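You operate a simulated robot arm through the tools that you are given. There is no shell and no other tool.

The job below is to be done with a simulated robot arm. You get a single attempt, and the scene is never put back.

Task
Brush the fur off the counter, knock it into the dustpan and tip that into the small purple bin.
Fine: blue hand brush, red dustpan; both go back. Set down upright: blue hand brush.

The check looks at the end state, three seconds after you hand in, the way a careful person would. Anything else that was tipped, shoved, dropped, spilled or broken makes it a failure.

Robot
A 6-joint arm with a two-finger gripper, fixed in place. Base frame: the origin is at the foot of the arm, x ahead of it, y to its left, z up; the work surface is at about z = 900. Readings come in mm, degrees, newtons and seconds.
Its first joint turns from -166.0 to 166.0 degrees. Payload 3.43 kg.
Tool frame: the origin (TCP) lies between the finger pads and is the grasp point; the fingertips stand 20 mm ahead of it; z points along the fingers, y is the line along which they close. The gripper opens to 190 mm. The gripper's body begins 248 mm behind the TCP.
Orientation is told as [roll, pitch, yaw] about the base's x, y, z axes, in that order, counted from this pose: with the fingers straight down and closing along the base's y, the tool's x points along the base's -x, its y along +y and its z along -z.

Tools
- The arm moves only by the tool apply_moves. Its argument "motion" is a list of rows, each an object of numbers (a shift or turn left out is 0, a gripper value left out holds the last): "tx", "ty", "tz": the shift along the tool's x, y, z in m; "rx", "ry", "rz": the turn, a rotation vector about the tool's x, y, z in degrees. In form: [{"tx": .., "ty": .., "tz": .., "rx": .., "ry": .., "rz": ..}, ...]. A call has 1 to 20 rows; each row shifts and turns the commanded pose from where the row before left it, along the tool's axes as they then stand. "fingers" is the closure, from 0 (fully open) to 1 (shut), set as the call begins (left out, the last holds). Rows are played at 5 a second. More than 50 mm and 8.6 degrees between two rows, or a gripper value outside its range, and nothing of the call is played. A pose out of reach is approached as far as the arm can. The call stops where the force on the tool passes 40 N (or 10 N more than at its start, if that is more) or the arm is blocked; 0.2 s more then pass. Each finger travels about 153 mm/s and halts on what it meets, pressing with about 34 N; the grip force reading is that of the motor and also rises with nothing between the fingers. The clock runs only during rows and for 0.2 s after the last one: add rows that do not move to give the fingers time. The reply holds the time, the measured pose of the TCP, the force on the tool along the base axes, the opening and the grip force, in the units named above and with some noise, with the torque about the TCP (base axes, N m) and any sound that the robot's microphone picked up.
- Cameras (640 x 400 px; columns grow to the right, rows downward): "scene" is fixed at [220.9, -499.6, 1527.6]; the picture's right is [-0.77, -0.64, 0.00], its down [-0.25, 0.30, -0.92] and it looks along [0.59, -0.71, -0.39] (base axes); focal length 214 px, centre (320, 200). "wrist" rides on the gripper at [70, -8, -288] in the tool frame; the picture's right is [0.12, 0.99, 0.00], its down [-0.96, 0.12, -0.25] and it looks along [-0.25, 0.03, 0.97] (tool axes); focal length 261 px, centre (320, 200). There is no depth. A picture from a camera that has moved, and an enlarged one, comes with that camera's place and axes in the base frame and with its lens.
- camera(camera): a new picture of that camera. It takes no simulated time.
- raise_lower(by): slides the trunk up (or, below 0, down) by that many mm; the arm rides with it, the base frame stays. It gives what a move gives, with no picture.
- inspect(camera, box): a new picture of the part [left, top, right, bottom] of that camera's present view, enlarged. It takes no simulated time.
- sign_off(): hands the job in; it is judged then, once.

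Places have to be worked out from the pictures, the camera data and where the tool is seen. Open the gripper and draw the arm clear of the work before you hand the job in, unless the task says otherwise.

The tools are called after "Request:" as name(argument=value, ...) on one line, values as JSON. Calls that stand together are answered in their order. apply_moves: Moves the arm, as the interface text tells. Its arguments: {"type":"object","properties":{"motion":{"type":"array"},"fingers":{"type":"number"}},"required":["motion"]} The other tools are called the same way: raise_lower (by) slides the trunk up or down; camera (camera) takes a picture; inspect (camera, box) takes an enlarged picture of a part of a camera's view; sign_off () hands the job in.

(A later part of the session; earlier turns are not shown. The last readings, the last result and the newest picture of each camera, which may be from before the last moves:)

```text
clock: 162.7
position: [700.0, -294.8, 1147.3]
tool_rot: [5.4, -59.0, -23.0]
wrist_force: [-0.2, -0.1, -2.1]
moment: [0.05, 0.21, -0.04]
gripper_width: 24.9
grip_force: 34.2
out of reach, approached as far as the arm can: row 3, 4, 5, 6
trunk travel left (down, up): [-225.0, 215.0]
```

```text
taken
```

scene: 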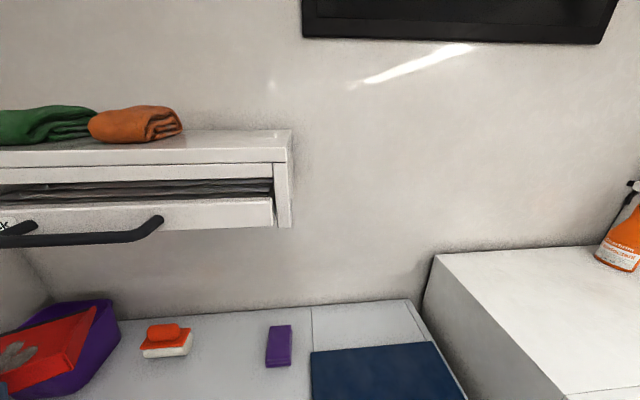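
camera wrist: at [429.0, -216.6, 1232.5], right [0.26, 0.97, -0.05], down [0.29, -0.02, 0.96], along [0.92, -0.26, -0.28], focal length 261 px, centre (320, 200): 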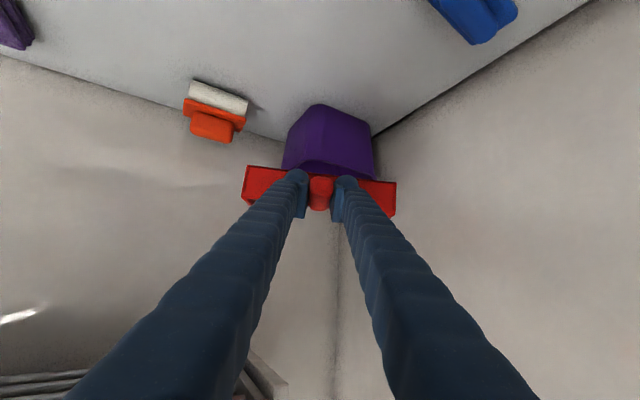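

Part of that rotation was out of reach: the wrist came too near the base, and the pan rolled about 5°. The scene view shows the fur still in it. I back the rotation off gently to return to level before moving further out.

Request:
apply_moves(motion=[{"rx": -6.4, "rz": -3.695}, {"rx": -6.5, "rz": -3.753}, {"rx": -6.5, "rz": -3.753}, {"rx": -3.2, "rz": -1.85}, {}, {}])

Request:
camera(camera="wrist")

Request:
inspect(camera="scene", box=[0, 280, 160, 400])

```text
clock: 164.1
position: [701.0, -293.1, 1147.2]
tool_rot: [5.9, -60.3, 2.9]
wrist_force: [0.2, 0.1, -1.5]
moment: [-0.01, 0.26, 0.0]
gripper_width: 25.0
grip_force: 33.9
trunk travel left (down, up): [-225.0, 215.0]
```

```text
taken
camera wrist: at [421.0, -344.6, 1226.5], right [-0.19, 0.98, -0.05], down [0.25, 0.1, 0.96], along [0.95, 0.17, -0.26], focal length 261 px, centre (320, 200)
```

wrist: 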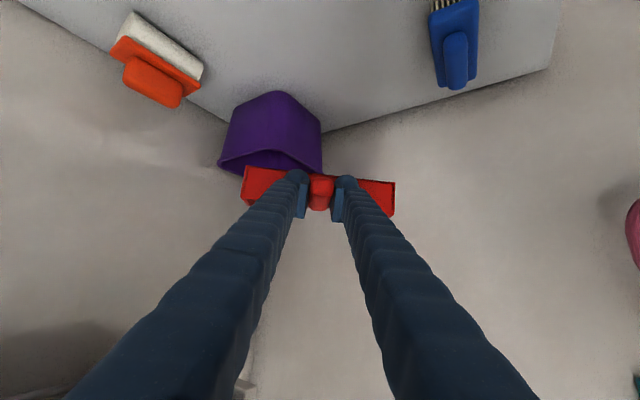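

```text
3.33 times, centred on (80, 340) of scene
camera zoom: at [220.9, -499.6, 1527.6], right [-0.77, -0.64, 0.0], down [-0.25, 0.3, -0.92], along [0.59, -0.71, -0.39], focal length 715 px, centre (1120, -267)
```

zoom: 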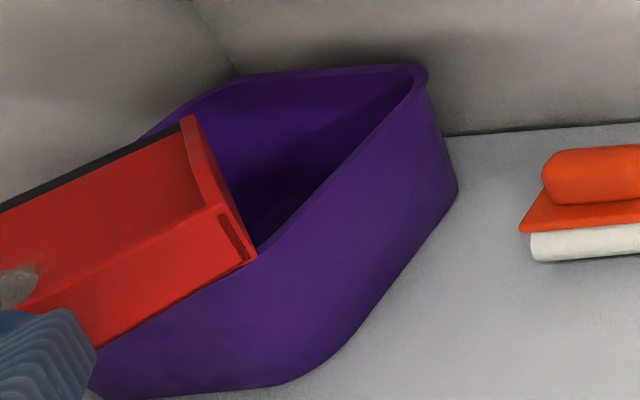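

The pan is still loaded and slightly rolled (about 3°). I take that out first with a 5.9° correction about the tool's x.

Request:
apply_moves(motion=[{"rx": 2.0}, {"rx": 2.0}, {"rx": 1.9, "ry": 0.3}, {}, {}])

```text
clock: 165.3
position: [700.7, -292.8, 1147.1]
tool_rot: [0.0, -60.0, 2.7]
wrist_force: [-0.1, 0.4, -2.1]
moment: [-0.03, 0.23, 0.0]
gripper_width: 24.8
grip_force: 34.1
trunk travel left (down, up): [-225.0, 215.0]
```

Level again (roll 0, tilt 60°, heading 2.7°). I move a little outward and toward the wall, then rotate in two stages, checking each.

Request:
apply_moves(motion=[{"tx": -0.0062, "tz": 0.0107, "ty": -0.0086}, {"tx": -0.0124, "tz": 0.0214, "ty": -0.0172}, {"tx": -0.0061, "tz": 0.0107, "ty": -0.0086}, {"rx": 3.5, "rz": 2.0207}, {"rx": 6.0, "rz": 3.4641}, {"rx": 6.0, "rz": 3.4641}, {}])

```text
clock: 166.9
position: [751.9, -324.7, 1146.2]
tool_rot: [0.4, -59.8, -15.5]
wrist_force: [0.0, 0.6, -2.3]
moment: [0.02, 0.24, -0.05]
gripper_width: 24.7
grip_force: 34.3
trunk travel left (down, up): [-225.0, 215.0]
```

That worked without hitting a limit. Continuing to about -40°.

Request:
apply_moves(motion=[{"rx": 5.3, "rz": 3.06}, {"rx": 5.3, "rz": 3.06}, {"rx": 5.3, "rz": 3.06}, {"rx": 5.3, "rz": 3.06}, {}])

Request:
camera(camera="wrist")

Request:
camera(camera="scene")

```text
clock: 168.1
position: [756.2, -326.9, 1154.5]
tool_rot: [2.5, -59.5, -20.3]
wrist_force: [-0.4, 0.3, -2.1]
moment: [0.08, 0.22, -0.05]
gripper_width: 24.9
grip_force: 34.1
out of reach, approached as far as the arm can: row 1, 2, 3, 4
trunk travel left (down, up): [-225.0, 215.0]
```

```text
taken
camera wrist: at [483.9, -247.9, 1238.8], right [0.25, 0.96, -0.08], down [0.29, 0.0, 0.96], along [0.92, -0.27, -0.28], focal length 261 px, centre (320, 200)
```

wrist: 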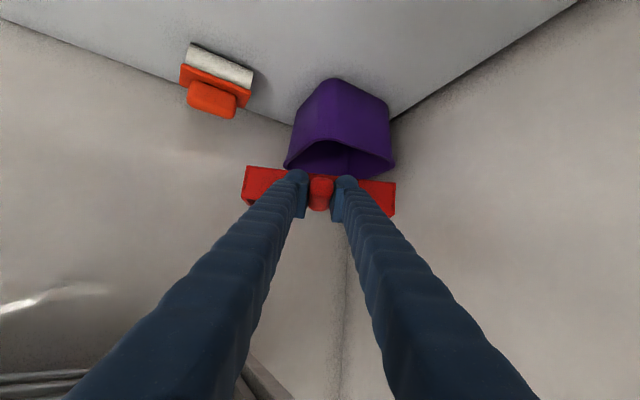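

```text
taken
```

scene: 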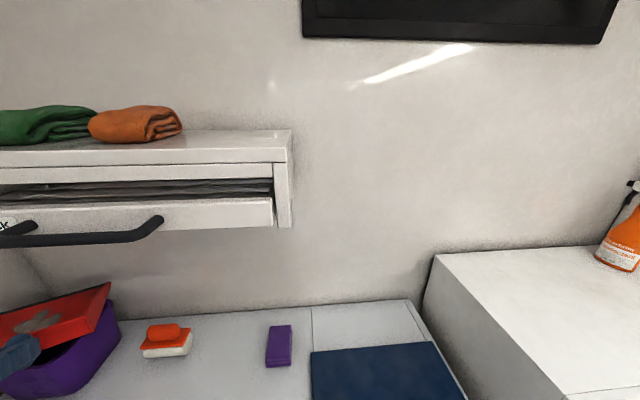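

Same limit again: the heading can't approach the arm's own radial direction in this tilt, as that's a wrist alignment. Scene view shows the fur still in the pan, and I now get a clear view of it over the bin. I back off to about -13° and level it; I can tip from there and turn more once the tool is steeper.

Request:
apply_moves(motion=[{"rx": -3.2, "rz": -1.85}, {"rx": -3.1, "rz": -1.8}, {"rx": 1.3}, {"rx": 1.2}, {}, {}])

Request:
inspect(camera="scene", box=[0, 260, 186, 400])

```text
clock: 169.5
position: [755.3, -328.8, 1155.2]
tool_rot: [0.1, -59.7, -13.3]
wrist_force: [-0.8, -0.1, -2.9]
moment: [0.08, 0.24, 0.04]
gripper_width: 24.7
grip_force: 34.3
trunk travel left (down, up): [-225.0, 215.0]
```

```text
2.86 times, centred on (93, 330) of scene
camera zoom: at [220.9, -499.6, 1527.6], right [-0.77, -0.64, 0.0], down [-0.25, 0.3, -0.92], along [0.59, -0.71, -0.39], focal length 613 px, centre (969, -171)
```

zoom: 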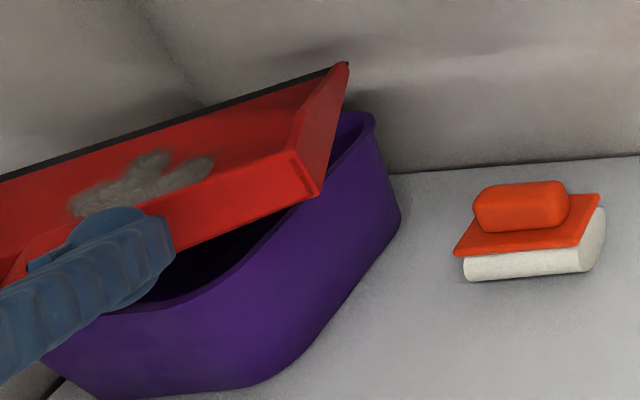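

Level, loaded, and heading -13°. I shift so the lip sits over the bin's front half (lip centre ≈ (912,-339), about 40–50 mm above the rim), still level.

Request:
apply_moves(motion=[{"tx": 0.0118, "tz": -0.0091, "ty": 0.0087}, {"tx": 0.0118, "tz": -0.0091, "ty": 0.0087}, {"tx": 0.0118, "tz": -0.0092, "ty": 0.0086}, {}, {}])

Request:
camera(camera="wrist")

Request:
inspect(camera="scene", box=[0, 260, 186, 400])

```text
clock: 170.7
position: [721.8, -296.2, 1143.5]
tool_rot: [1.3, -59.5, -13.9]
wrist_force: [-0.1, -0.1, -1.7]
moment: [0.07, 0.24, -0.03]
gripper_width: 24.9
grip_force: 33.8
out of reach, approached as far as the arm can: row 3
trunk travel left (down, up): [-225.0, 215.0]
```

```text
taken
camera wrist: at [444.0, -242.0, 1228.0], right [0.16, 0.98, -0.09], down [0.29, 0.04, 0.96], along [0.94, -0.18, -0.28], focal length 261 px, centre (320, 200)
```

wrist: 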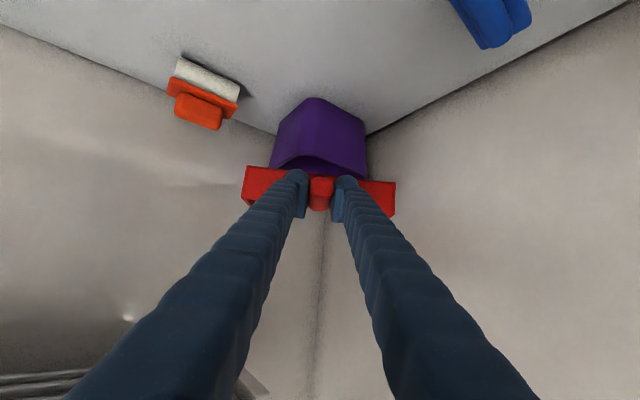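

```text
2.86 times, centred on (93, 330) of scene
camera zoom: at [220.9, -499.6, 1527.6], right [-0.77, -0.64, 0.0], down [-0.25, 0.3, -0.92], along [0.59, -0.71, -0.39], focal length 613 px, centre (969, -171)
```

zoom: 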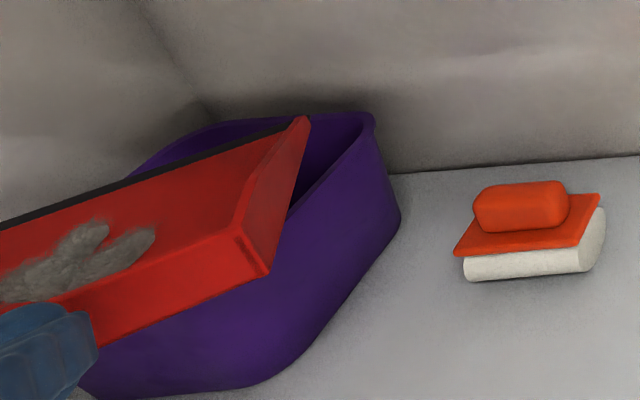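

The pan's lip is over the bin. I begin tipping about the lip, first 15°, checking that the arm follows.

Request:
apply_moves(motion=[{"tx": -0.0169, "tz": -0.0046, "ry": 5}, {"tx": -0.0169, "tz": -0.0046, "ry": 5}, {"tx": -0.0169, "tz": -0.0046, "ry": 5}, {}])

Request:
inspect(camera="scene", box=[0, 230, 226, 400])

```text
clock: 171.7
position: [740.2, -299.4, 1193.0]
tool_rot: [0.0, -44.7, -13.2]
wrist_force: [1.0, 0.0, -2.5]
moment: [0.07, 0.23, 0.0]
gripper_width: 25.0
grip_force: 34.1
trunk travel left (down, up): [-225.0, 215.0]
```

```text
2.35 times, centred on (113, 315) of scene
camera zoom: at [220.9, -499.6, 1527.6], right [-0.77, -0.64, 0.0], down [-0.25, 0.3, -0.92], along [0.59, -0.71, -0.39], focal length 505 px, centre (807, -71)
```

zoom: 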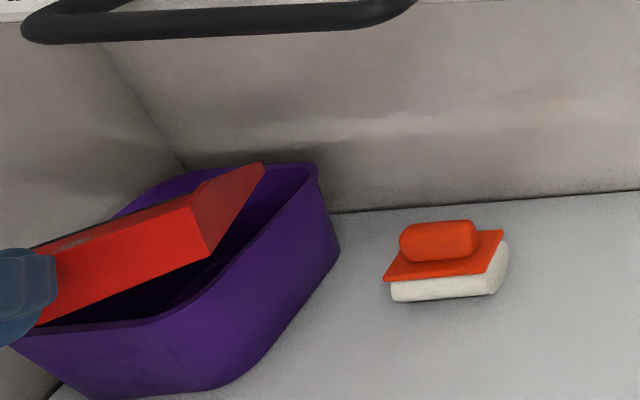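

Tipped 15° with the arm following exactly and the lip staying at (913,-340). Continuing to 35°.

Request:
apply_moves(motion=[{"tx": -0.0169, "tz": -0.0046, "ry": 5}, {"tx": -0.0169, "tz": -0.0046, "ry": 5}, {"tx": -0.0169, "tz": -0.0046, "ry": 5}, {"tx": -0.0169, "tz": -0.0046, "ry": 5}, {}])

Request:
camera(camera="wrist")

Request:
camera(camera="scene")

```text
clock: 172.9
position: [776.8, -293.8, 1237.1]
tool_rot: [0.9, -27.4, -12.9]
wrist_force: [-0.1, -0.2, -2.1]
moment: [0.05, 0.12, 0.03]
gripper_width: 24.9
grip_force: 34.2
out of reach, approached as far as the arm can: row 1, 2
trunk travel left (down, up): [-225.0, 215.0]
```

```text
taken
camera wrist: at [584.5, -264.4, 1458.7], right [0.11, 0.99, -0.04], down [0.75, -0.06, 0.66], along [0.66, -0.1, -0.75], focal length 261 px, centre (320, 200)
```

wrist: 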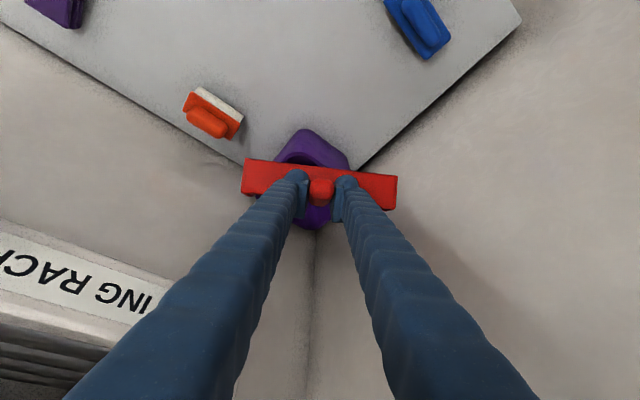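

```text
taken
```

scene: 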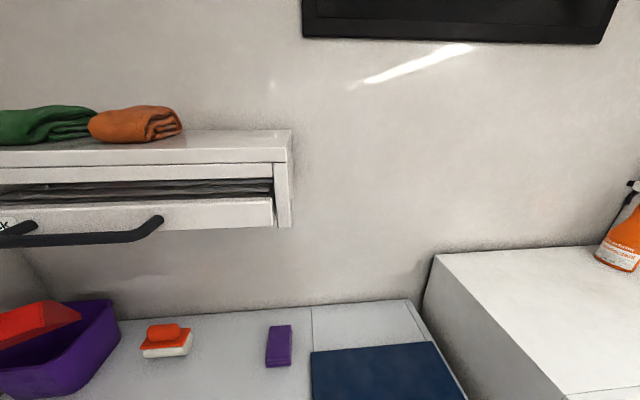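

Now tipped about 33° with the lip still above the bin at about (915,-326). With the tool steeper, I turn to about -40° around the lip, keeping clear of the left wall and the rack.

Request:
apply_moves(motion=[{"rx": 3.1, "rz": 6.0, "ty": 0.0135, "tx": -0.0009, "tz": 0.0005}, {"rx": 3.1, "rz": 6.0, "ty": 0.0135, "tx": -0.0009, "tz": 0.0005}, {}])

Request:
apply_moves(motion=[{"rx": 3.1, "rz": 6.0, "ty": 0.0135, "tx": -0.0009, "tz": 0.0005}, {"rx": 3.9, "rz": 6.0, "ty": 0.0135, "tx": -0.0009, "tz": 0.0005}, {}])

Request:
camera(camera="wrist")

Request:
inspect(camera="scene", box=[0, 230, 226, 400])

```text
clock: 173.7
position: [786.6, -269.0, 1237.8]
tool_rot: [0.9, -27.2, -26.4]
wrist_force: [-0.3, 0.1, -2.0]
moment: [0.02, 0.12, -0.04]
gripper_width: 24.8
grip_force: 34.1
trunk travel left (down, up): [-225.0, 215.0]
```

```text
clock: 174.5
position: [800.7, -248.3, 1237.1]
tool_rot: [0.2, -27.1, -39.8]
wrist_force: [0.5, -0.1, -3.1]
moment: [0.05, 0.06, 0.0]
gripper_width: 24.7
grip_force: 34.1
trunk travel left (down, up): [-225.0, 215.0]
```

```text
taken
camera wrist: at [647.5, -129.9, 1460.3], right [0.55, 0.83, -0.05], down [0.64, -0.39, 0.66], along [0.53, -0.4, -0.75], focal length 261 px, centre (320, 200)
```

wrist: 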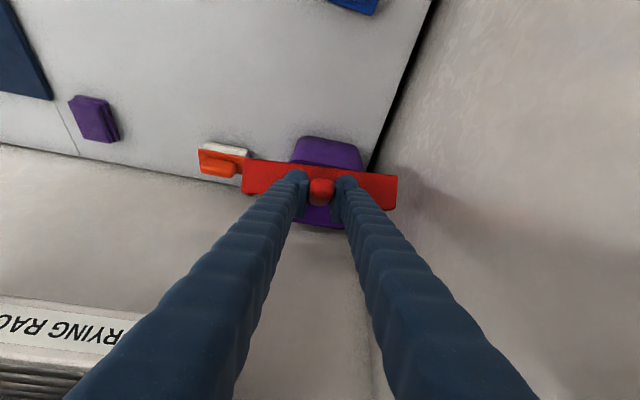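

```text
2.35 times, centred on (113, 315) of scene
camera zoom: at [220.9, -499.6, 1527.6], right [-0.77, -0.64, 0.0], down [-0.25, 0.3, -0.92], along [0.59, -0.71, -0.39], focal length 505 px, centre (807, -71)
```

zoom: 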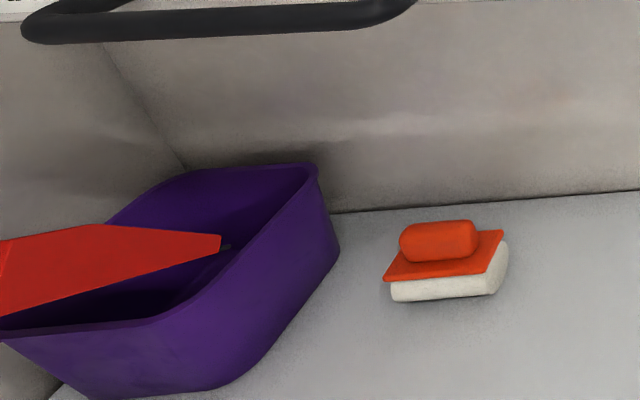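

Heading -40°, tipped 33°, with the lip centre at (910,-339) above the bin. Continuing to tip about the lip to about 53°.

Request:
apply_moves(motion=[{"tx": -0.0169, "tz": -0.0046, "ry": 5}, {"tx": -0.0169, "tz": -0.0046, "ry": 5}, {"tx": -0.0169, "tz": -0.0046, "ry": 5}, {"tx": -0.0169, "tz": -0.0046, "ry": 5}, {}, {}, {}])

Request:
camera(camera="wrist")

Request:
inspect(camera="scene", box=[0, 230, 226, 400])

```text
clock: 176.1
position: [844.8, -283.4, 1276.8]
tool_rot: [0.1, -7.1, -39.9]
wrist_force: [0.2, 0.0, -2.8]
moment: [0.06, 0.0, 0.02]
gripper_width: 24.7
grip_force: 33.8
trunk travel left (down, up): [-225.0, 215.0]
```

```text
taken
camera wrist: at [759.3, -223.6, 1552.9], right [0.54, 0.84, -0.01], down [0.78, -0.5, 0.36], along [0.3, -0.21, -0.93], focal length 261 px, centre (320, 200)
```

wrist: 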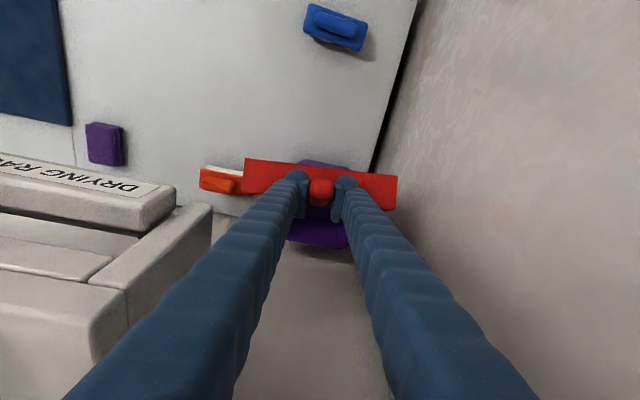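

```text
2.35 times, centred on (113, 315) of scene
camera zoom: at [220.9, -499.6, 1527.6], right [-0.77, -0.64, 0.0], down [-0.25, 0.3, -0.92], along [0.59, -0.71, -0.39], focal length 505 px, centre (807, -71)
```

zoom: 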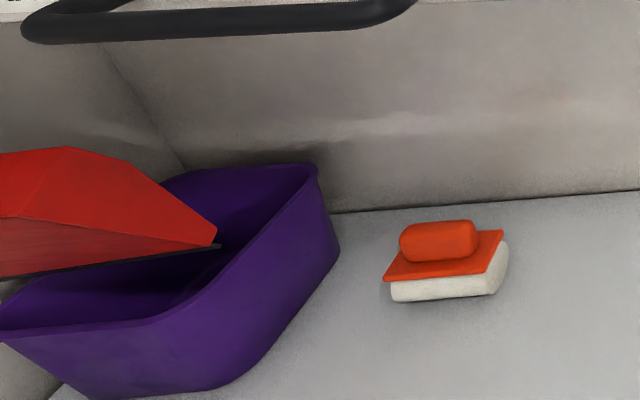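

The pan is at 53° and clear of the rack end and wall. I tip two more steps to about 63°, pause, and give a small shake.

Request:
apply_moves(motion=[{"tx": -0.0169, "tz": -0.0046, "ry": 5}, {"tx": -0.0169, "tz": -0.0046, "ry": 5}, {}, {}, {"ry": -3}, {"ry": 3}, {"ry": -3}, {"ry": 3}, {}, {}])

Request:
camera(camera="wrist")

Request:
inspect(camera="scene", box=[0, 230, 226, 400])

```text
clock: 178.3
position: [841.8, -301.1, 1301.6]
tool_rot: [0.6, 2.0, -40.0]
wrist_force: [-5.1, 0.4, 4.2]
moment: [-0.17, -1.22, -0.04]
gripper_width: 24.5
grip_force: 33.7
out of reach, approached as far as the arm can: row 2
trunk travel left (down, up): [-225.0, 215.0]
```

```text
taken
camera wrist: at [788.5, -272.1, 1590.8], right [0.55, 0.84, 0.02], down [0.82, -0.54, 0.21], along [0.19, -0.1, -0.98], focal length 261 px, centre (320, 200)
```

wrist: 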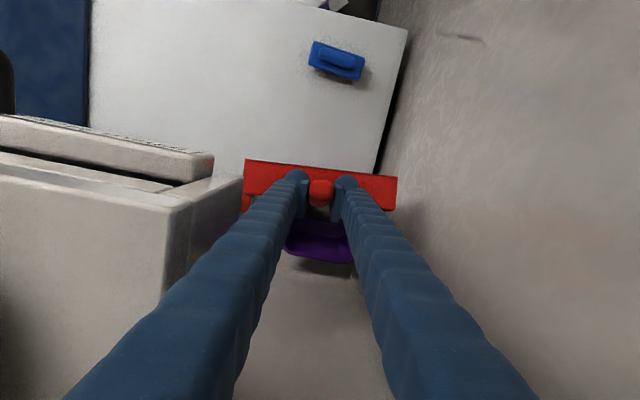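

```text
2.35 times, centred on (113, 315) of scene
camera zoom: at [220.9, -499.6, 1527.6], right [-0.77, -0.64, 0.0], down [-0.25, 0.3, -0.92], along [0.59, -0.71, -0.39], focal length 505 px, centre (807, -71)
```

zoom: 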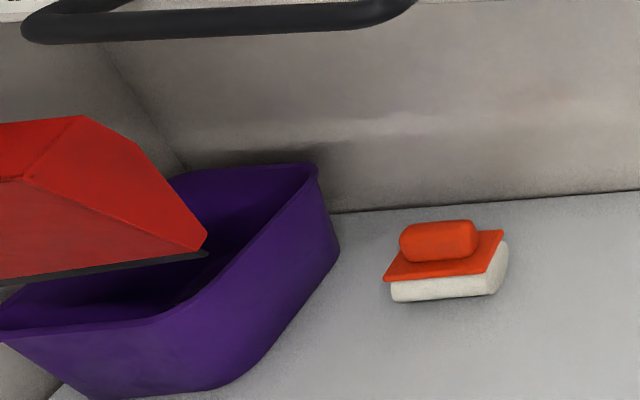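

The reach limit came up at about 62°, and the force reading shows a small push (about 5 N). I take a still reading to see if something is touching.

Request:
apply_moves(motion=[{}, {}])

Request:
inspect(camera="wrist", box=[140, 130, 420, 305])

```text
clock: 178.9
position: [852.2, -300.1, 1287.1]
tool_rot: [0.2, 2.7, -39.8]
wrist_force: [-1.5, 0.2, -0.8]
moment: [-0.06, -0.21, 0.02]
gripper_width: 24.9
grip_force: 34.3
trunk travel left (down, up): [-225.0, 215.0]
```

```text
2.29 times, centred on (280, 218) of wrist
camera zoom: at [803.0, -272.0, 1576.6], right [0.54, 0.84, 0.01], down [0.82, -0.54, 0.2], along [0.17, -0.1, -0.98], focal length 596 px, centre (411, 160)
```

zoom: 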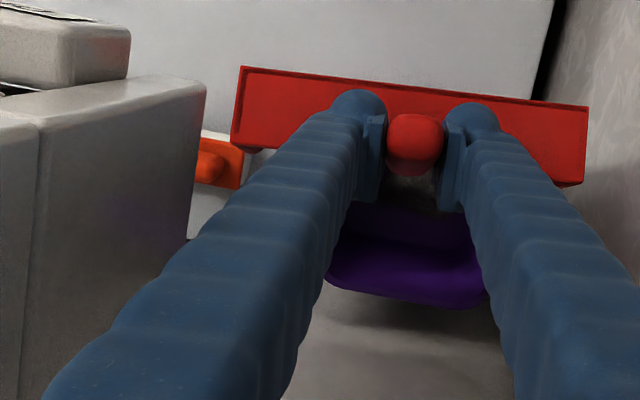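

It had just been settling; the force is now normal. Between the fingers, just past the handle, I see something fur-like. I zoom in there.

Request:
inspect(camera="wrist", box=[280, 190, 360, 270])

Request:
inspect(camera="scene", box=[0, 260, 130, 400])

```text
5.00 times, centred on (320, 230) of wrist
camera zoom: at [803.0, -272.0, 1576.6], right [0.54, 0.84, 0.01], down [0.82, -0.54, 0.2], along [0.17, -0.1, -0.98], focal length 1303 px, centre (320, 50)
```

zoom: 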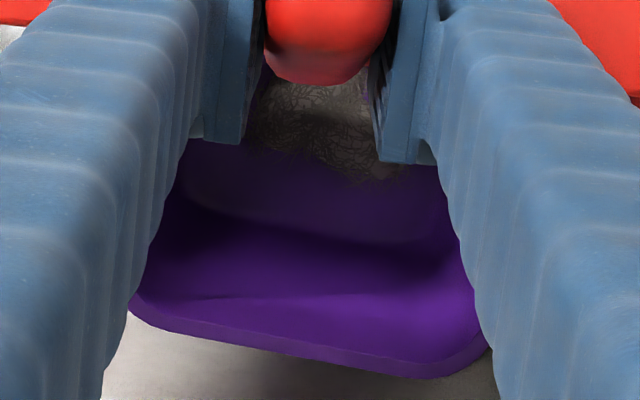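

```text
2.86 times, centred on (65, 330) of scene
camera zoom: at [220.9, -499.6, 1527.6], right [-0.77, -0.64, 0.0], down [-0.25, 0.3, -0.92], along [0.59, -0.71, -0.39], focal length 613 px, centre (1049, -171)
```

zoom: 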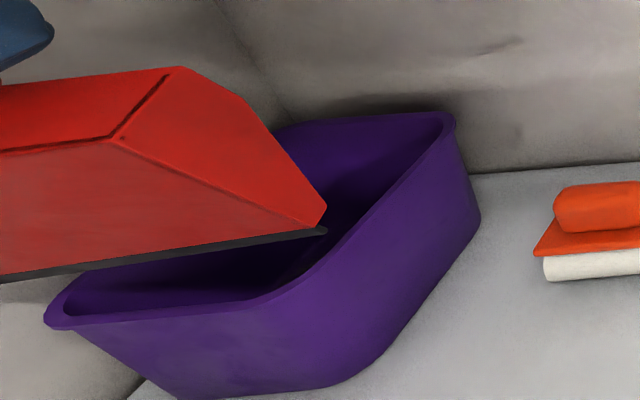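

The hairy mass lies down inside the bin. I un-tip the pan about the lip back to about 33° and look inside it to confirm it's empty.

Request:
apply_moves(motion=[{"tx": 0.0164, "tz": 0.006, "ry": -5}, {"tx": 0.0164, "tz": 0.006, "ry": -5}, {"tx": 0.0164, "tz": 0.006, "ry": -5}, {"tx": 0.0164, "tz": 0.006, "ry": -5}, {"tx": 0.0164, "tz": 0.006, "ry": -5}, {"tx": 0.0164, "tz": 0.006, "ry": -5}, {}, {}])

Request:
camera(camera="wrist")

Request:
inspect(camera="scene", box=[0, 240, 160, 400])

```text
clock: 180.7
position: [787.3, -243.1, 1230.6]
tool_rot: [0.0, -27.0, -39.8]
wrist_force: [-0.6, -0.4, -2.5]
moment: [0.1, 0.11, 0.02]
gripper_width: 24.9
grip_force: 33.9
trunk travel left (down, up): [-225.0, 215.0]
```

```text
taken
camera wrist: at [633.3, -126.4, 1453.8], right [0.55, 0.83, -0.05], down [0.64, -0.39, 0.66], along [0.53, -0.4, -0.75], focal length 261 px, centre (320, 200)
```

wrist: 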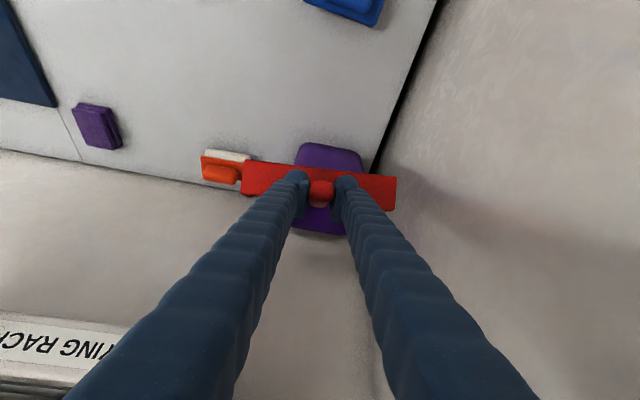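

```text
2.50 times, centred on (80, 320) of scene
camera zoom: at [220.9, -499.6, 1527.6], right [-0.77, -0.64, 0.0], down [-0.25, 0.3, -0.92], along [0.59, -0.71, -0.39], focal length 536 px, centre (920, -100)
```

zoom: 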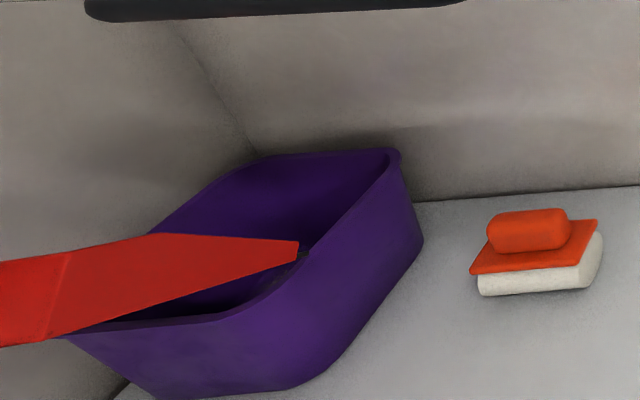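

Turning back the way I came (about the lip) to a heading of about +5°, where the arm has more freedom, then un-tipping to level.

Request:
apply_moves(motion=[{"rx": -3.4, "rz": -6.68, "ty": -0.0185, "tx": -0.0011, "tz": 0.0006}, {"rx": -3.4, "rz": -6.68, "ty": -0.0185, "tx": -0.0011, "tz": 0.0006}, {"rx": -3.4, "rz": -6.68, "ty": -0.0185, "tx": -0.0011, "tz": 0.0006}, {"rx": -3.4, "rz": -6.68, "ty": -0.0185, "tx": -0.0011, "tz": 0.0006}, {"rx": -3.4, "rz": -6.68, "ty": -0.0185, "tx": -0.0011, "tz": 0.0006}, {"rx": -3.4, "rz": -6.68, "ty": -0.0185, "tx": -0.0011, "tz": 0.0006}, {}])

Request:
apply_moves(motion=[{"tx": 0.018, "tz": 0.0067, "ry": -5.5}, {"tx": 0.018, "tz": 0.0067, "ry": -5.5}, {"tx": 0.018, "tz": 0.0067, "ry": -5.5}, {"tx": 0.018, "tz": 0.0067, "ry": -5.5}, {"tx": 0.018, "tz": 0.0067, "ry": -5.5}, {"tx": 0.018, "tz": 0.0067, "ry": -5.5}, {}])

Request:
camera(camera="scene")

Request:
inspect(camera="scene", box=[0, 240, 160, 400])

```text
clock: 182.3
position: [752.9, -343.7, 1229.5]
tool_rot: [0.0, -26.9, 5.3]
wrist_force: [-14.8, 20.7, -15.3]
moment: [-2.22, -2.64, -1.72]
gripper_width: 24.9
grip_force: 34.2
trunk travel left (down, up): [-225.0, 215.0]
```

```text
clock: 183.9
position: [701.0, -352.8, 1130.7]
tool_rot: [0.1, -60.2, 5.0]
wrist_force: [0.0, -0.6, -1.5]
moment: [0.03, 0.19, 0.1]
gripper_width: 24.8
grip_force: 34.5
trunk travel left (down, up): [-225.0, 215.0]
```

```text
taken
```

scene: 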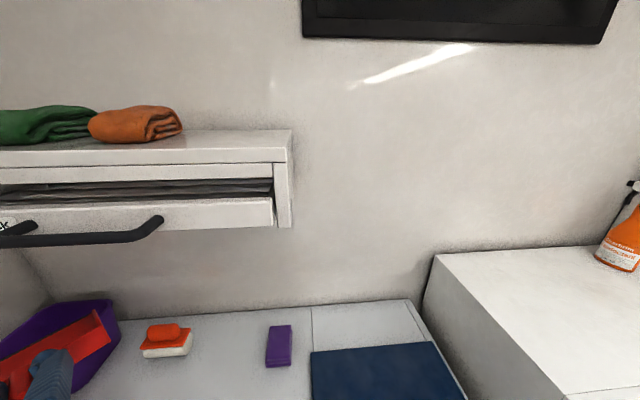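

```text
2.50 times, centred on (80, 320) of scene
camera zoom: at [220.9, -499.6, 1527.6], right [-0.77, -0.64, 0.0], down [-0.25, 0.3, -0.92], along [0.59, -0.71, -0.39], focal length 536 px, centre (920, -100)
```

zoom: 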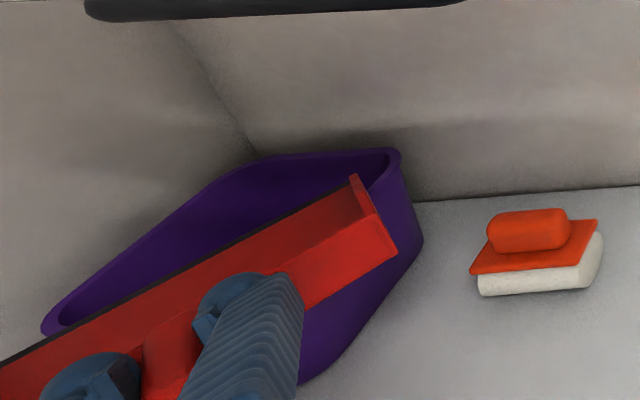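

During that turn a force of about 30 N appeared briefly. The gripper body must have touched the rack front at that heading; it's clear again now. I check the rack closely against the earlier picture for any change.

Request:
inspect(camera="scene", box=[0, 100, 320, 300])

Request:
camera(camera="wrist")

```text
2.00 times, centred on (160, 200) of scene
camera zoom: at [220.9, -499.6, 1527.6], right [-0.77, -0.64, 0.0], down [-0.25, 0.3, -0.92], along [0.59, -0.71, -0.39], focal length 429 px, centre (640, 200)
```

zoom: 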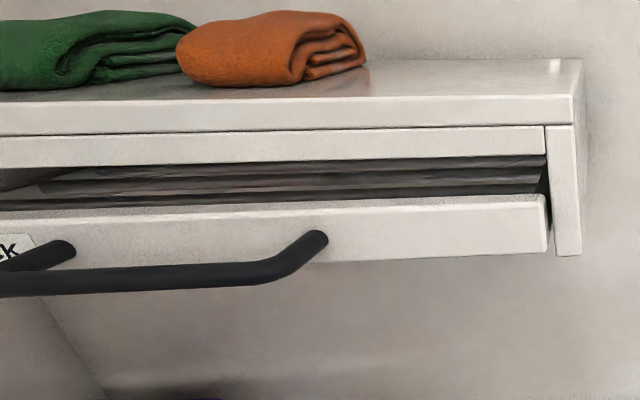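

```text
taken
camera wrist: at [418.6, -386.2, 1212.1], right [-0.15, 0.98, -0.1], down [0.25, 0.14, 0.96], along [0.96, 0.12, -0.27], focal length 261 px, centre (320, 200)
```

wrist: 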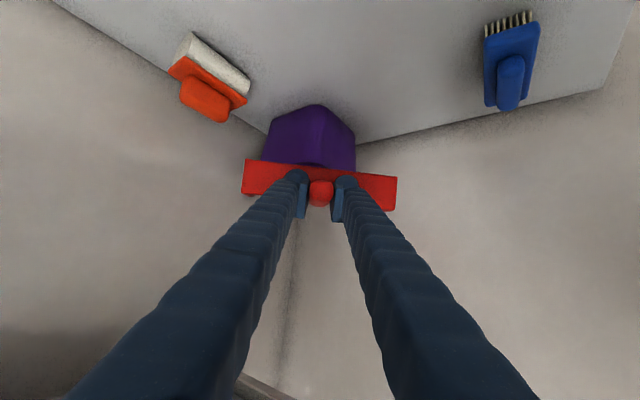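

The rack, drawer, handle and towels are in exactly the same places as in the earlier picture, so nothing moved. Next I check whether the pan shifted in my grip.

Request:
inspect(camera="wrist", box=[240, 130, 400, 230])

```text
4.00 times, centred on (320, 180) of wrist
camera zoom: at [418.6, -386.2, 1212.1], right [-0.15, 0.98, -0.1], down [0.25, 0.14, 0.96], along [0.96, 0.12, -0.27], focal length 1043 px, centre (320, 280)
```

zoom: 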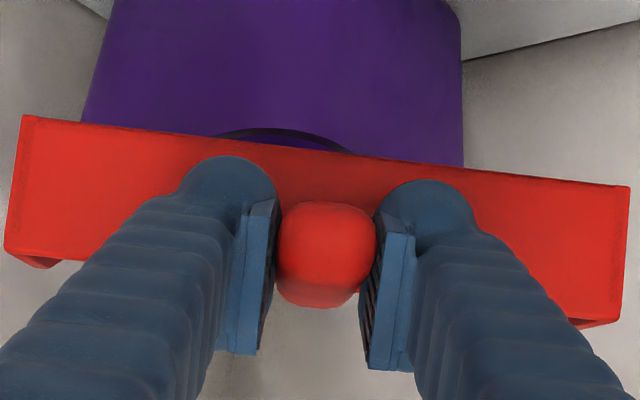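

The pan has pivoted a few degrees lip-down in my grip (about 7°), and it looks empty. I raise it clear of the bin and draw it back over the open counter, where I'll set it down flat and regrip it.

Request:
apply_moves(motion=[{"tx": -0.0174, "tz": -0.01}, {"tx": -0.026, "tz": -0.015}, {}, {"tx": 0.0223, "tz": -0.0389, "ty": -0.0055}, {"tx": 0.0223, "tz": -0.0389, "ty": -0.0055}, {"tx": 0.0223, "tz": -0.0389, "ty": -0.0055}, {"tx": 0.0223, "tz": -0.0389, "ty": -0.0055}, {"tx": 0.0223, "tz": -0.0389, "ty": -0.0055}, {}])

Request:
camera(camera="wrist")

Request:
camera(camera="scene")

```text
clock: 185.9
position: [479.3, -398.1, 1180.6]
tool_rot: [0.0, -60.1, 5.1]
wrist_force: [0.8, -0.2, -1.8]
moment: [0.0, 0.19, 0.02]
gripper_width: 24.8
grip_force: 34.3
trunk travel left (down, up): [-225.0, 215.0]
```

```text
taken
camera wrist: at [197.3, -433.0, 1261.8], right [-0.15, 0.98, -0.1], down [0.25, 0.14, 0.96], along [0.96, 0.12, -0.27], focal length 261 px, centre (320, 200)
```

wrist: 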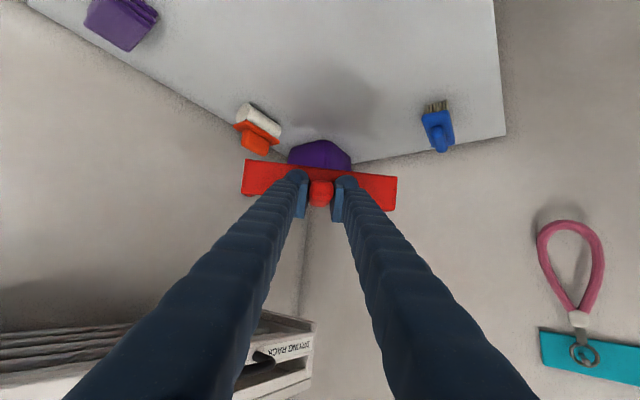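

```text
taken
```

scene: 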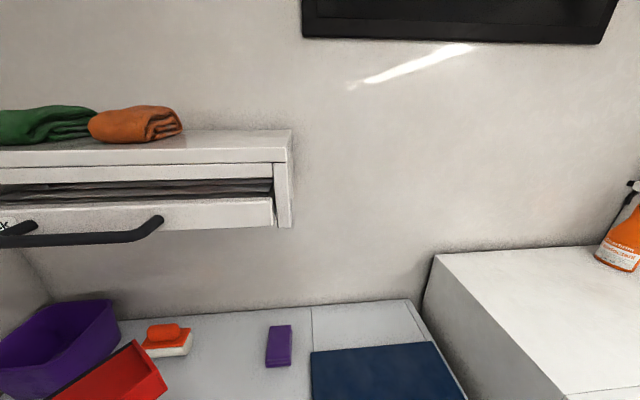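

Checking the pan's inside and the bin from the fixed camera.

Request:
inspect(camera="scene", box=[0, 280, 192, 400])

```text
3.33 times, centred on (96, 340) of scene
camera zoom: at [220.9, -499.6, 1527.6], right [-0.77, -0.64, 0.0], down [-0.25, 0.3, -0.92], along [0.59, -0.71, -0.39], focal length 715 px, centre (1067, -267)
```

zoom: 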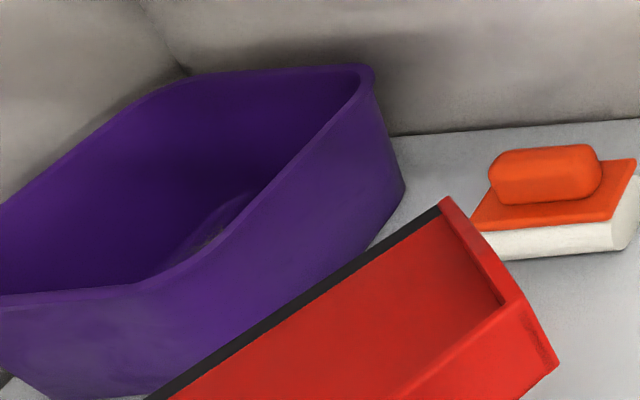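

The pan is empty and the fur shows at the bottom of the bin. I level the pan by tilting the tool 7° further and lower it toward the counter.

Request:
apply_moves(motion=[{"ry": -3.5}, {"ry": -3.5}, {"tx": 0.0359, "tz": 0.0152}, {"tx": 0.0359, "tz": 0.0152}, {"tx": 0.0359, "tz": 0.0152}, {"tx": 0.0359, "tz": 0.0152}, {}])

Request:
camera(camera="wrist")

```text
clock: 187.5
position: [485.9, -439.5, 1069.6]
tool_rot: [2.6, -66.5, 3.3]
wrist_force: [0.3, -0.2, -2.2]
moment: [-0.01, 0.18, 0.04]
gripper_width: 24.8
grip_force: 33.6
out of reach, approached as far as the arm can: row 4, 5, 6
trunk travel left (down, up): [-225.0, 215.0]
```

```text
taken
camera wrist: at [198.2, -479.0, 1118.7], right [-0.15, 0.98, -0.09], down [0.15, 0.11, 0.98], along [0.98, 0.13, -0.16], focal length 261 px, centre (320, 200)
```

wrist: 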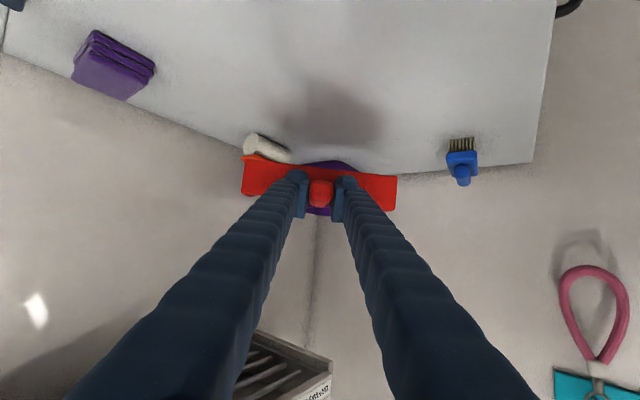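

Too low for that heading: the wrist gets too close to the base. I rotate the pan back toward the original sweep heading (about 46°), where this tilt was reachable, and level out.

Request:
apply_moves(motion=[{"rx": -6.5, "rz": -2.83}, {"rx": -6.5, "rz": -2.83}, {"rx": -6.5, "rz": -2.83}, {"rx": -6.5, "rz": -2.83}, {"rx": -6.5, "rz": -2.83}, {"rx": -6.5, "rz": -2.83}, {"rx": 2.6}, {}])

Request:
camera(camera="wrist")

Request:
camera(camera="scene")

```text
clock: 189.3
position: [486.7, -437.7, 1071.3]
tool_rot: [-3.8, -66.9, 48.8]
wrist_force: [-0.1, -0.4, -1.7]
moment: [-0.21, 0.19, -0.08]
gripper_width: 25.3
grip_force: 33.6
trunk travel left (down, up): [-225.0, 215.0]
```

```text
taken
camera wrist: at [286.7, -652.0, 1117.6], right [-0.74, 0.66, -0.14], down [0.0, 0.2, 0.98], along [0.68, 0.72, -0.15], focal length 261 px, centre (320, 200)
```

wrist: 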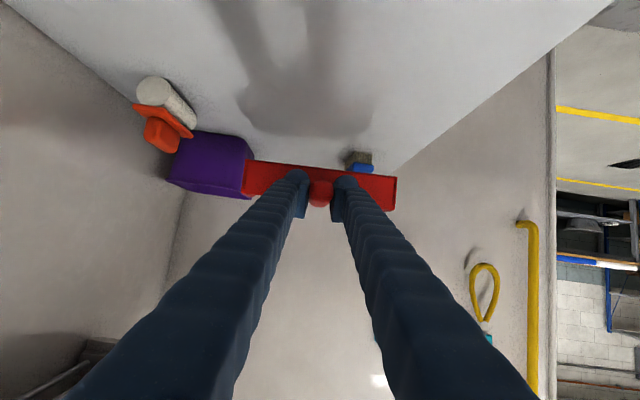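

```text
taken
```

scene: 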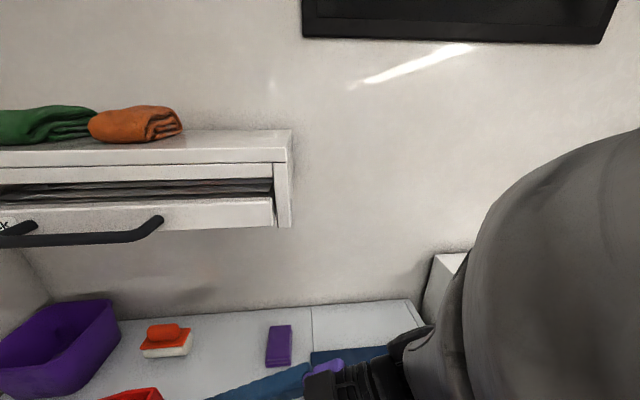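

I correct the roll and shift back to the open counter spot, then lower partway.

Request:
apply_moves(motion=[{"rx": -3.8}, {"tx": 0.0148, "tz": -0.0346, "ty": 0.0101}, {"tx": 0.0148, "tz": -0.0346, "ty": 0.0101}, {"tx": 0.0147, "tz": -0.0347, "ty": 0.01}, {"tx": 0.0276, "tz": 0.0118}, {"tx": 0.0276, "tz": 0.0118}, {}])

Request:
camera(camera="wrist")

Request:
camera(camera="scene")

```text
clock: 190.9
position: [387.4, -505.1, 1010.0]
tool_rot: [0.1, -67.0, 48.6]
wrist_force: [-0.6, -0.4, -2.8]
moment: [-0.12, 0.1, 0.02]
gripper_width: 25.0
grip_force: 34.4
trunk travel left (down, up): [-225.0, 215.0]
```

```text
taken
camera wrist: at [203.1, -729.9, 1057.6], right [-0.78, 0.62, -0.11], down [0.01, 0.19, 0.98], along [0.63, 0.76, -0.15], focal length 261 px, centre (320, 200)
```

wrist: 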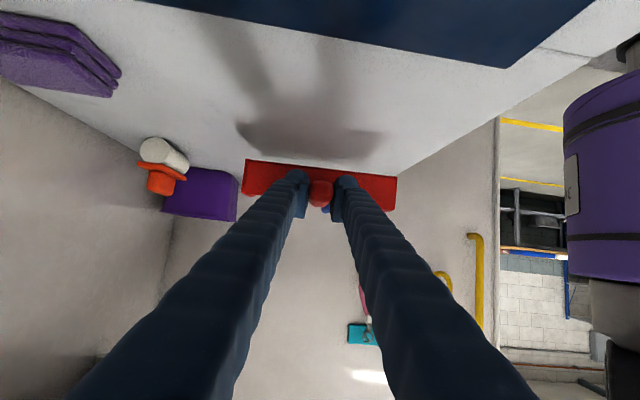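

```text
taken
```

scene: 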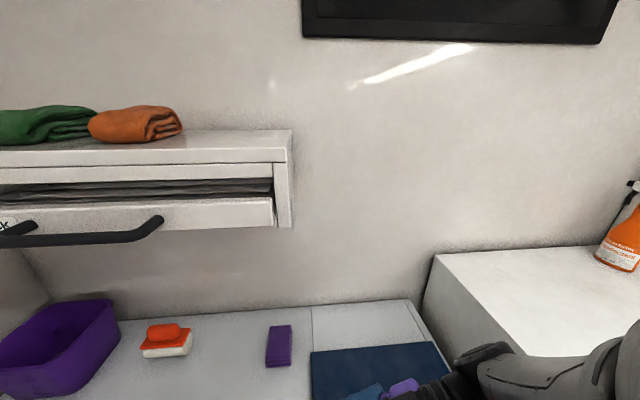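

All clear here. Lowering to just above the counter, then in small steps until it touches.

Request:
apply_moves(motion=[{"tx": 0.0184, "tz": 0.0078}, {"tx": 0.0184, "tz": 0.0078}, {"tx": 0.0046, "tz": 0.002}, {}])

Request:
apply_moves(motion=[{"tx": 0.0018, "tz": 0.0008}, {}])

```text
clock: 191.9
position: [388.8, -504.0, 965.3]
tool_rot: [0.1, -66.8, 48.7]
wrist_force: [0.4, 0.0, -1.4]
moment: [-0.21, 0.17, -0.03]
gripper_width: 25.0
grip_force: 33.9
trunk travel left (down, up): [-225.0, 215.0]
```

```text
clock: 192.5
position: [388.7, -504.0, 962.7]
tool_rot: [0.1, -67.0, 48.7]
wrist_force: [0.1, -0.1, -2.7]
moment: [-0.18, 0.15, 0.0]
gripper_width: 24.9
grip_force: 34.4
trunk travel left (down, up): [-225.0, 215.0]
```

Request:
apply_moves(motion=[{"tx": 0.0046, "tz": 0.002}, {"tx": 0.0046, "tz": 0.002}, {}])

Request:
inspect(camera="wrist", box=[240, 130, 400, 230])

```text
clock: 193.3
position: [389.5, -504.6, 953.3]
tool_rot: [0.1, -66.8, 48.7]
wrist_force: [-0.8, -0.2, -2.5]
moment: [-0.18, 0.11, 0.03]
gripper_width: 24.9
grip_force: 34.0
trunk travel left (down, up): [-225.0, 215.0]
```

```text
4.00 times, centred on (320, 180) of wrist
camera zoom: at [203.8, -730.5, 999.9], right [-0.78, 0.62, -0.11], down [0.01, 0.19, 0.98], along [0.63, 0.76, -0.15], focal length 1043 px, centre (320, 280)
```

zoom: 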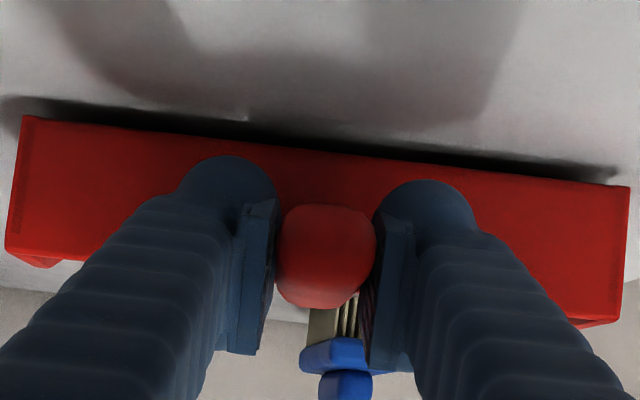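

The pan looks level and a few millimetres above the counter. Continuing in 2 mm steps.

Request:
apply_moves(motion=[{"tx": 0.0018, "tz": 0.0008}, {}])

Request:
apply_moves(motion=[{"tx": 0.0018, "tz": 0.0008}, {}])

Request:
apply_moves(motion=[{"tx": 0.0018, "tz": 0.0008}, {}])

```text
clock: 193.9
position: [389.6, -503.4, 952.2]
tool_rot: [0.0, -67.0, 48.8]
wrist_force: [-0.3, -2.9, 5.7]
moment: [0.88, -0.68, -0.08]
gripper_width: 24.9
grip_force: 33.7
trunk travel left (down, up): [-225.0, 215.0]
```

```text
clock: 194.5
position: [389.1, -504.1, 948.4]
tool_rot: [0.1, -67.0, 48.8]
wrist_force: [-1.2, -0.4, 3.3]
moment: [0.73, -0.53, 0.02]
gripper_width: 24.9
grip_force: 34.3
trunk travel left (down, up): [-225.0, 215.0]
```

```text
clock: 195.1
position: [389.7, -504.6, 947.9]
tool_rot: [0.1, -67.0, 48.8]
wrist_force: [-1.2, -1.5, 3.7]
moment: [0.68, -0.54, -0.01]
gripper_width: 24.7
grip_force: 34.1
trunk travel left (down, up): [-225.0, 215.0]
```

The lip has touched and the pan is easing flat in the grip. Two more small steps to seat it fully.

Request:
apply_moves(motion=[{"tx": 0.0018, "tz": 0.0008}, {}])

Request:
inspect(camera="wrist", box=[240, 130, 400, 230])

```text
clock: 195.7
position: [390.0, -504.1, 945.4]
tool_rot: [0.0, -67.0, 48.8]
wrist_force: [-1.1, -1.2, 5.1]
moment: [0.7, -0.6, 0.0]
gripper_width: 24.8
grip_force: 33.8
trunk travel left (down, up): [-225.0, 215.0]
```

```text
4.00 times, centred on (320, 180) of wrist
camera zoom: at [203.7, -730.0, 992.1], right [-0.78, 0.62, -0.11], down [0.01, 0.19, 0.98], along [0.63, 0.76, -0.15], focal length 1043 px, centre (320, 280)
```

zoom: 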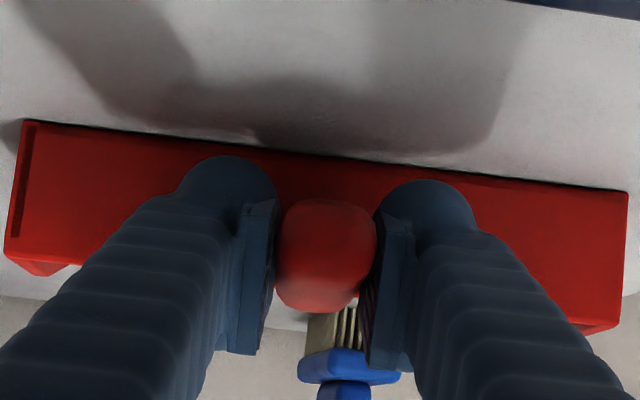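

The back edge is now down on the counter too. Releasing.

Request:
apply_moves(motion=[{}, {}, {}], fingers=0.68)

Request:
camera(camera="wrist")

```text
clock: 196.5
position: [389.5, -504.6, 945.0]
tool_rot: [0.0, -67.0, 48.7]
wrist_force: [-0.4, 1.0, -0.1]
moment: [0.04, -0.01, 0.02]
gripper_width: 61.0
grip_force: 0.0
trunk travel left (down, up): [-225.0, 215.0]
```

```text
taken
camera wrist: at [203.9, -730.0, 992.1], right [-0.78, 0.62, -0.11], down [0.01, 0.19, 0.98], along [0.63, 0.76, -0.15], focal length 261 px, centre (320, 200)
```

wrist: 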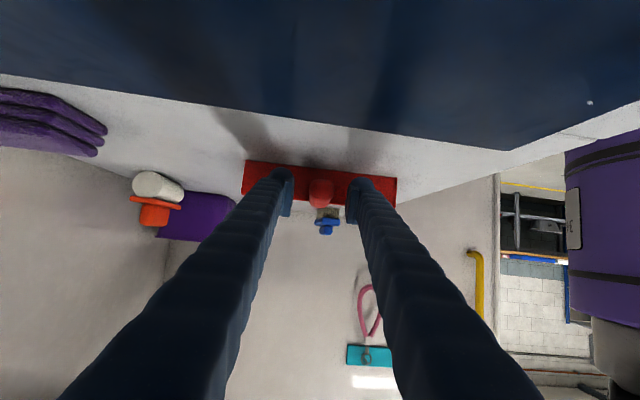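

Released; the pan stands on the counter. I rise straight up and bring the tool back to vertical.

Request:
apply_moves(motion=[{"tx": -0.02, "tz": -0.0085}, {"tx": -0.036, "tz": -0.0153}, {"tx": -0.041, "tz": -0.0174}, {"tx": -0.041, "tz": -0.0174}, {}, {"ry": 8.4}, {"ry": 8.4}, {"ry": 8.4}, {"ry": 8.4}, {"ry": 8.4}, {"ry": 8.4}, {"ry": 8.4}, {"ry": 8.2}, {}])

Request:
camera(camera="wrist")

Request:
inspect(camera="wrist", box=[240, 120, 400, 220])

```text
clock: 199.5
position: [389.9, -503.3, 1095.5]
tool_rot: [0.0, 0.2, 48.8]
wrist_force: [0.5, 0.8, -0.8]
moment: [-0.1, 0.04, 0.0]
gripper_width: 60.8
grip_force: 0.0
trunk travel left (down, up): [-225.0, 215.0]
```

```text
taken
camera wrist: at [350.6, -562.1, 1382.6], right [-0.83, 0.56, 0.0], down [0.55, 0.8, 0.24], along [0.14, 0.2, -0.97], focal length 261 px, centre (320, 200)
```

wrist: 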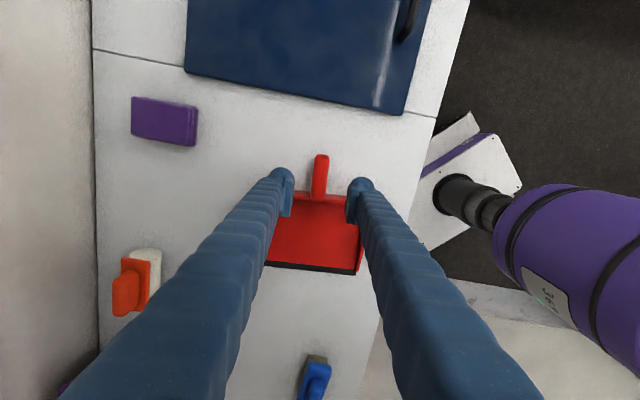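

```text
4.00 times, centred on (320, 170) of wrist
camera zoom: at [350.6, -562.1, 1382.6], right [-0.83, 0.56, 0.0], down [0.55, 0.8, 0.24], along [0.14, 0.2, -0.97], focal length 1043 px, centre (320, 320)
```

zoom: 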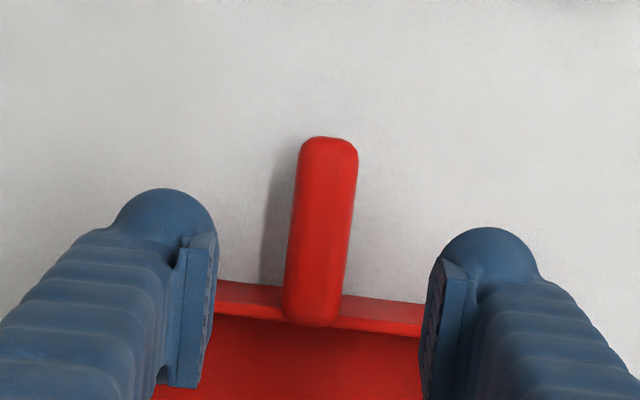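

The pan is empty and the counter clean. I align over the handle (5 mm forward, 1.5° turn) and descend to grip it vertically at z≈936.

Request:
apply_moves(motion=[{"tx": -0.0048}, {"rz": -1.5}, {"tz": 0.045}, {"tz": 0.045}, {"tz": 0.04}, {"tz": 0.02}, {"tz": 0.0095}, {}])

Request:
inspect(camera="wrist", box=[240, 120, 400, 220])

```text
clock: 201.3
position: [392.8, -500.2, 936.2]
tool_rot: [0.1, 0.1, 50.3]
wrist_force: [0.5, 0.0, 0.3]
moment: [0.03, 0.01, -0.03]
gripper_width: 61.0
grip_force: 0.1
trunk travel left (down, up): [-225.0, 215.0]
```

```text
4.00 times, centred on (320, 170) of wrist
camera zoom: at [355.2, -559.8, 1223.0], right [-0.84, 0.54, 0.0], down [0.53, 0.81, 0.25], along [0.13, 0.21, -0.97], focal length 1043 px, centre (320, 320)
```

zoom: 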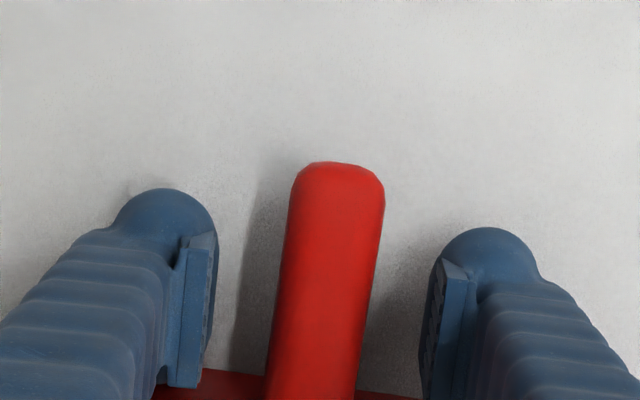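

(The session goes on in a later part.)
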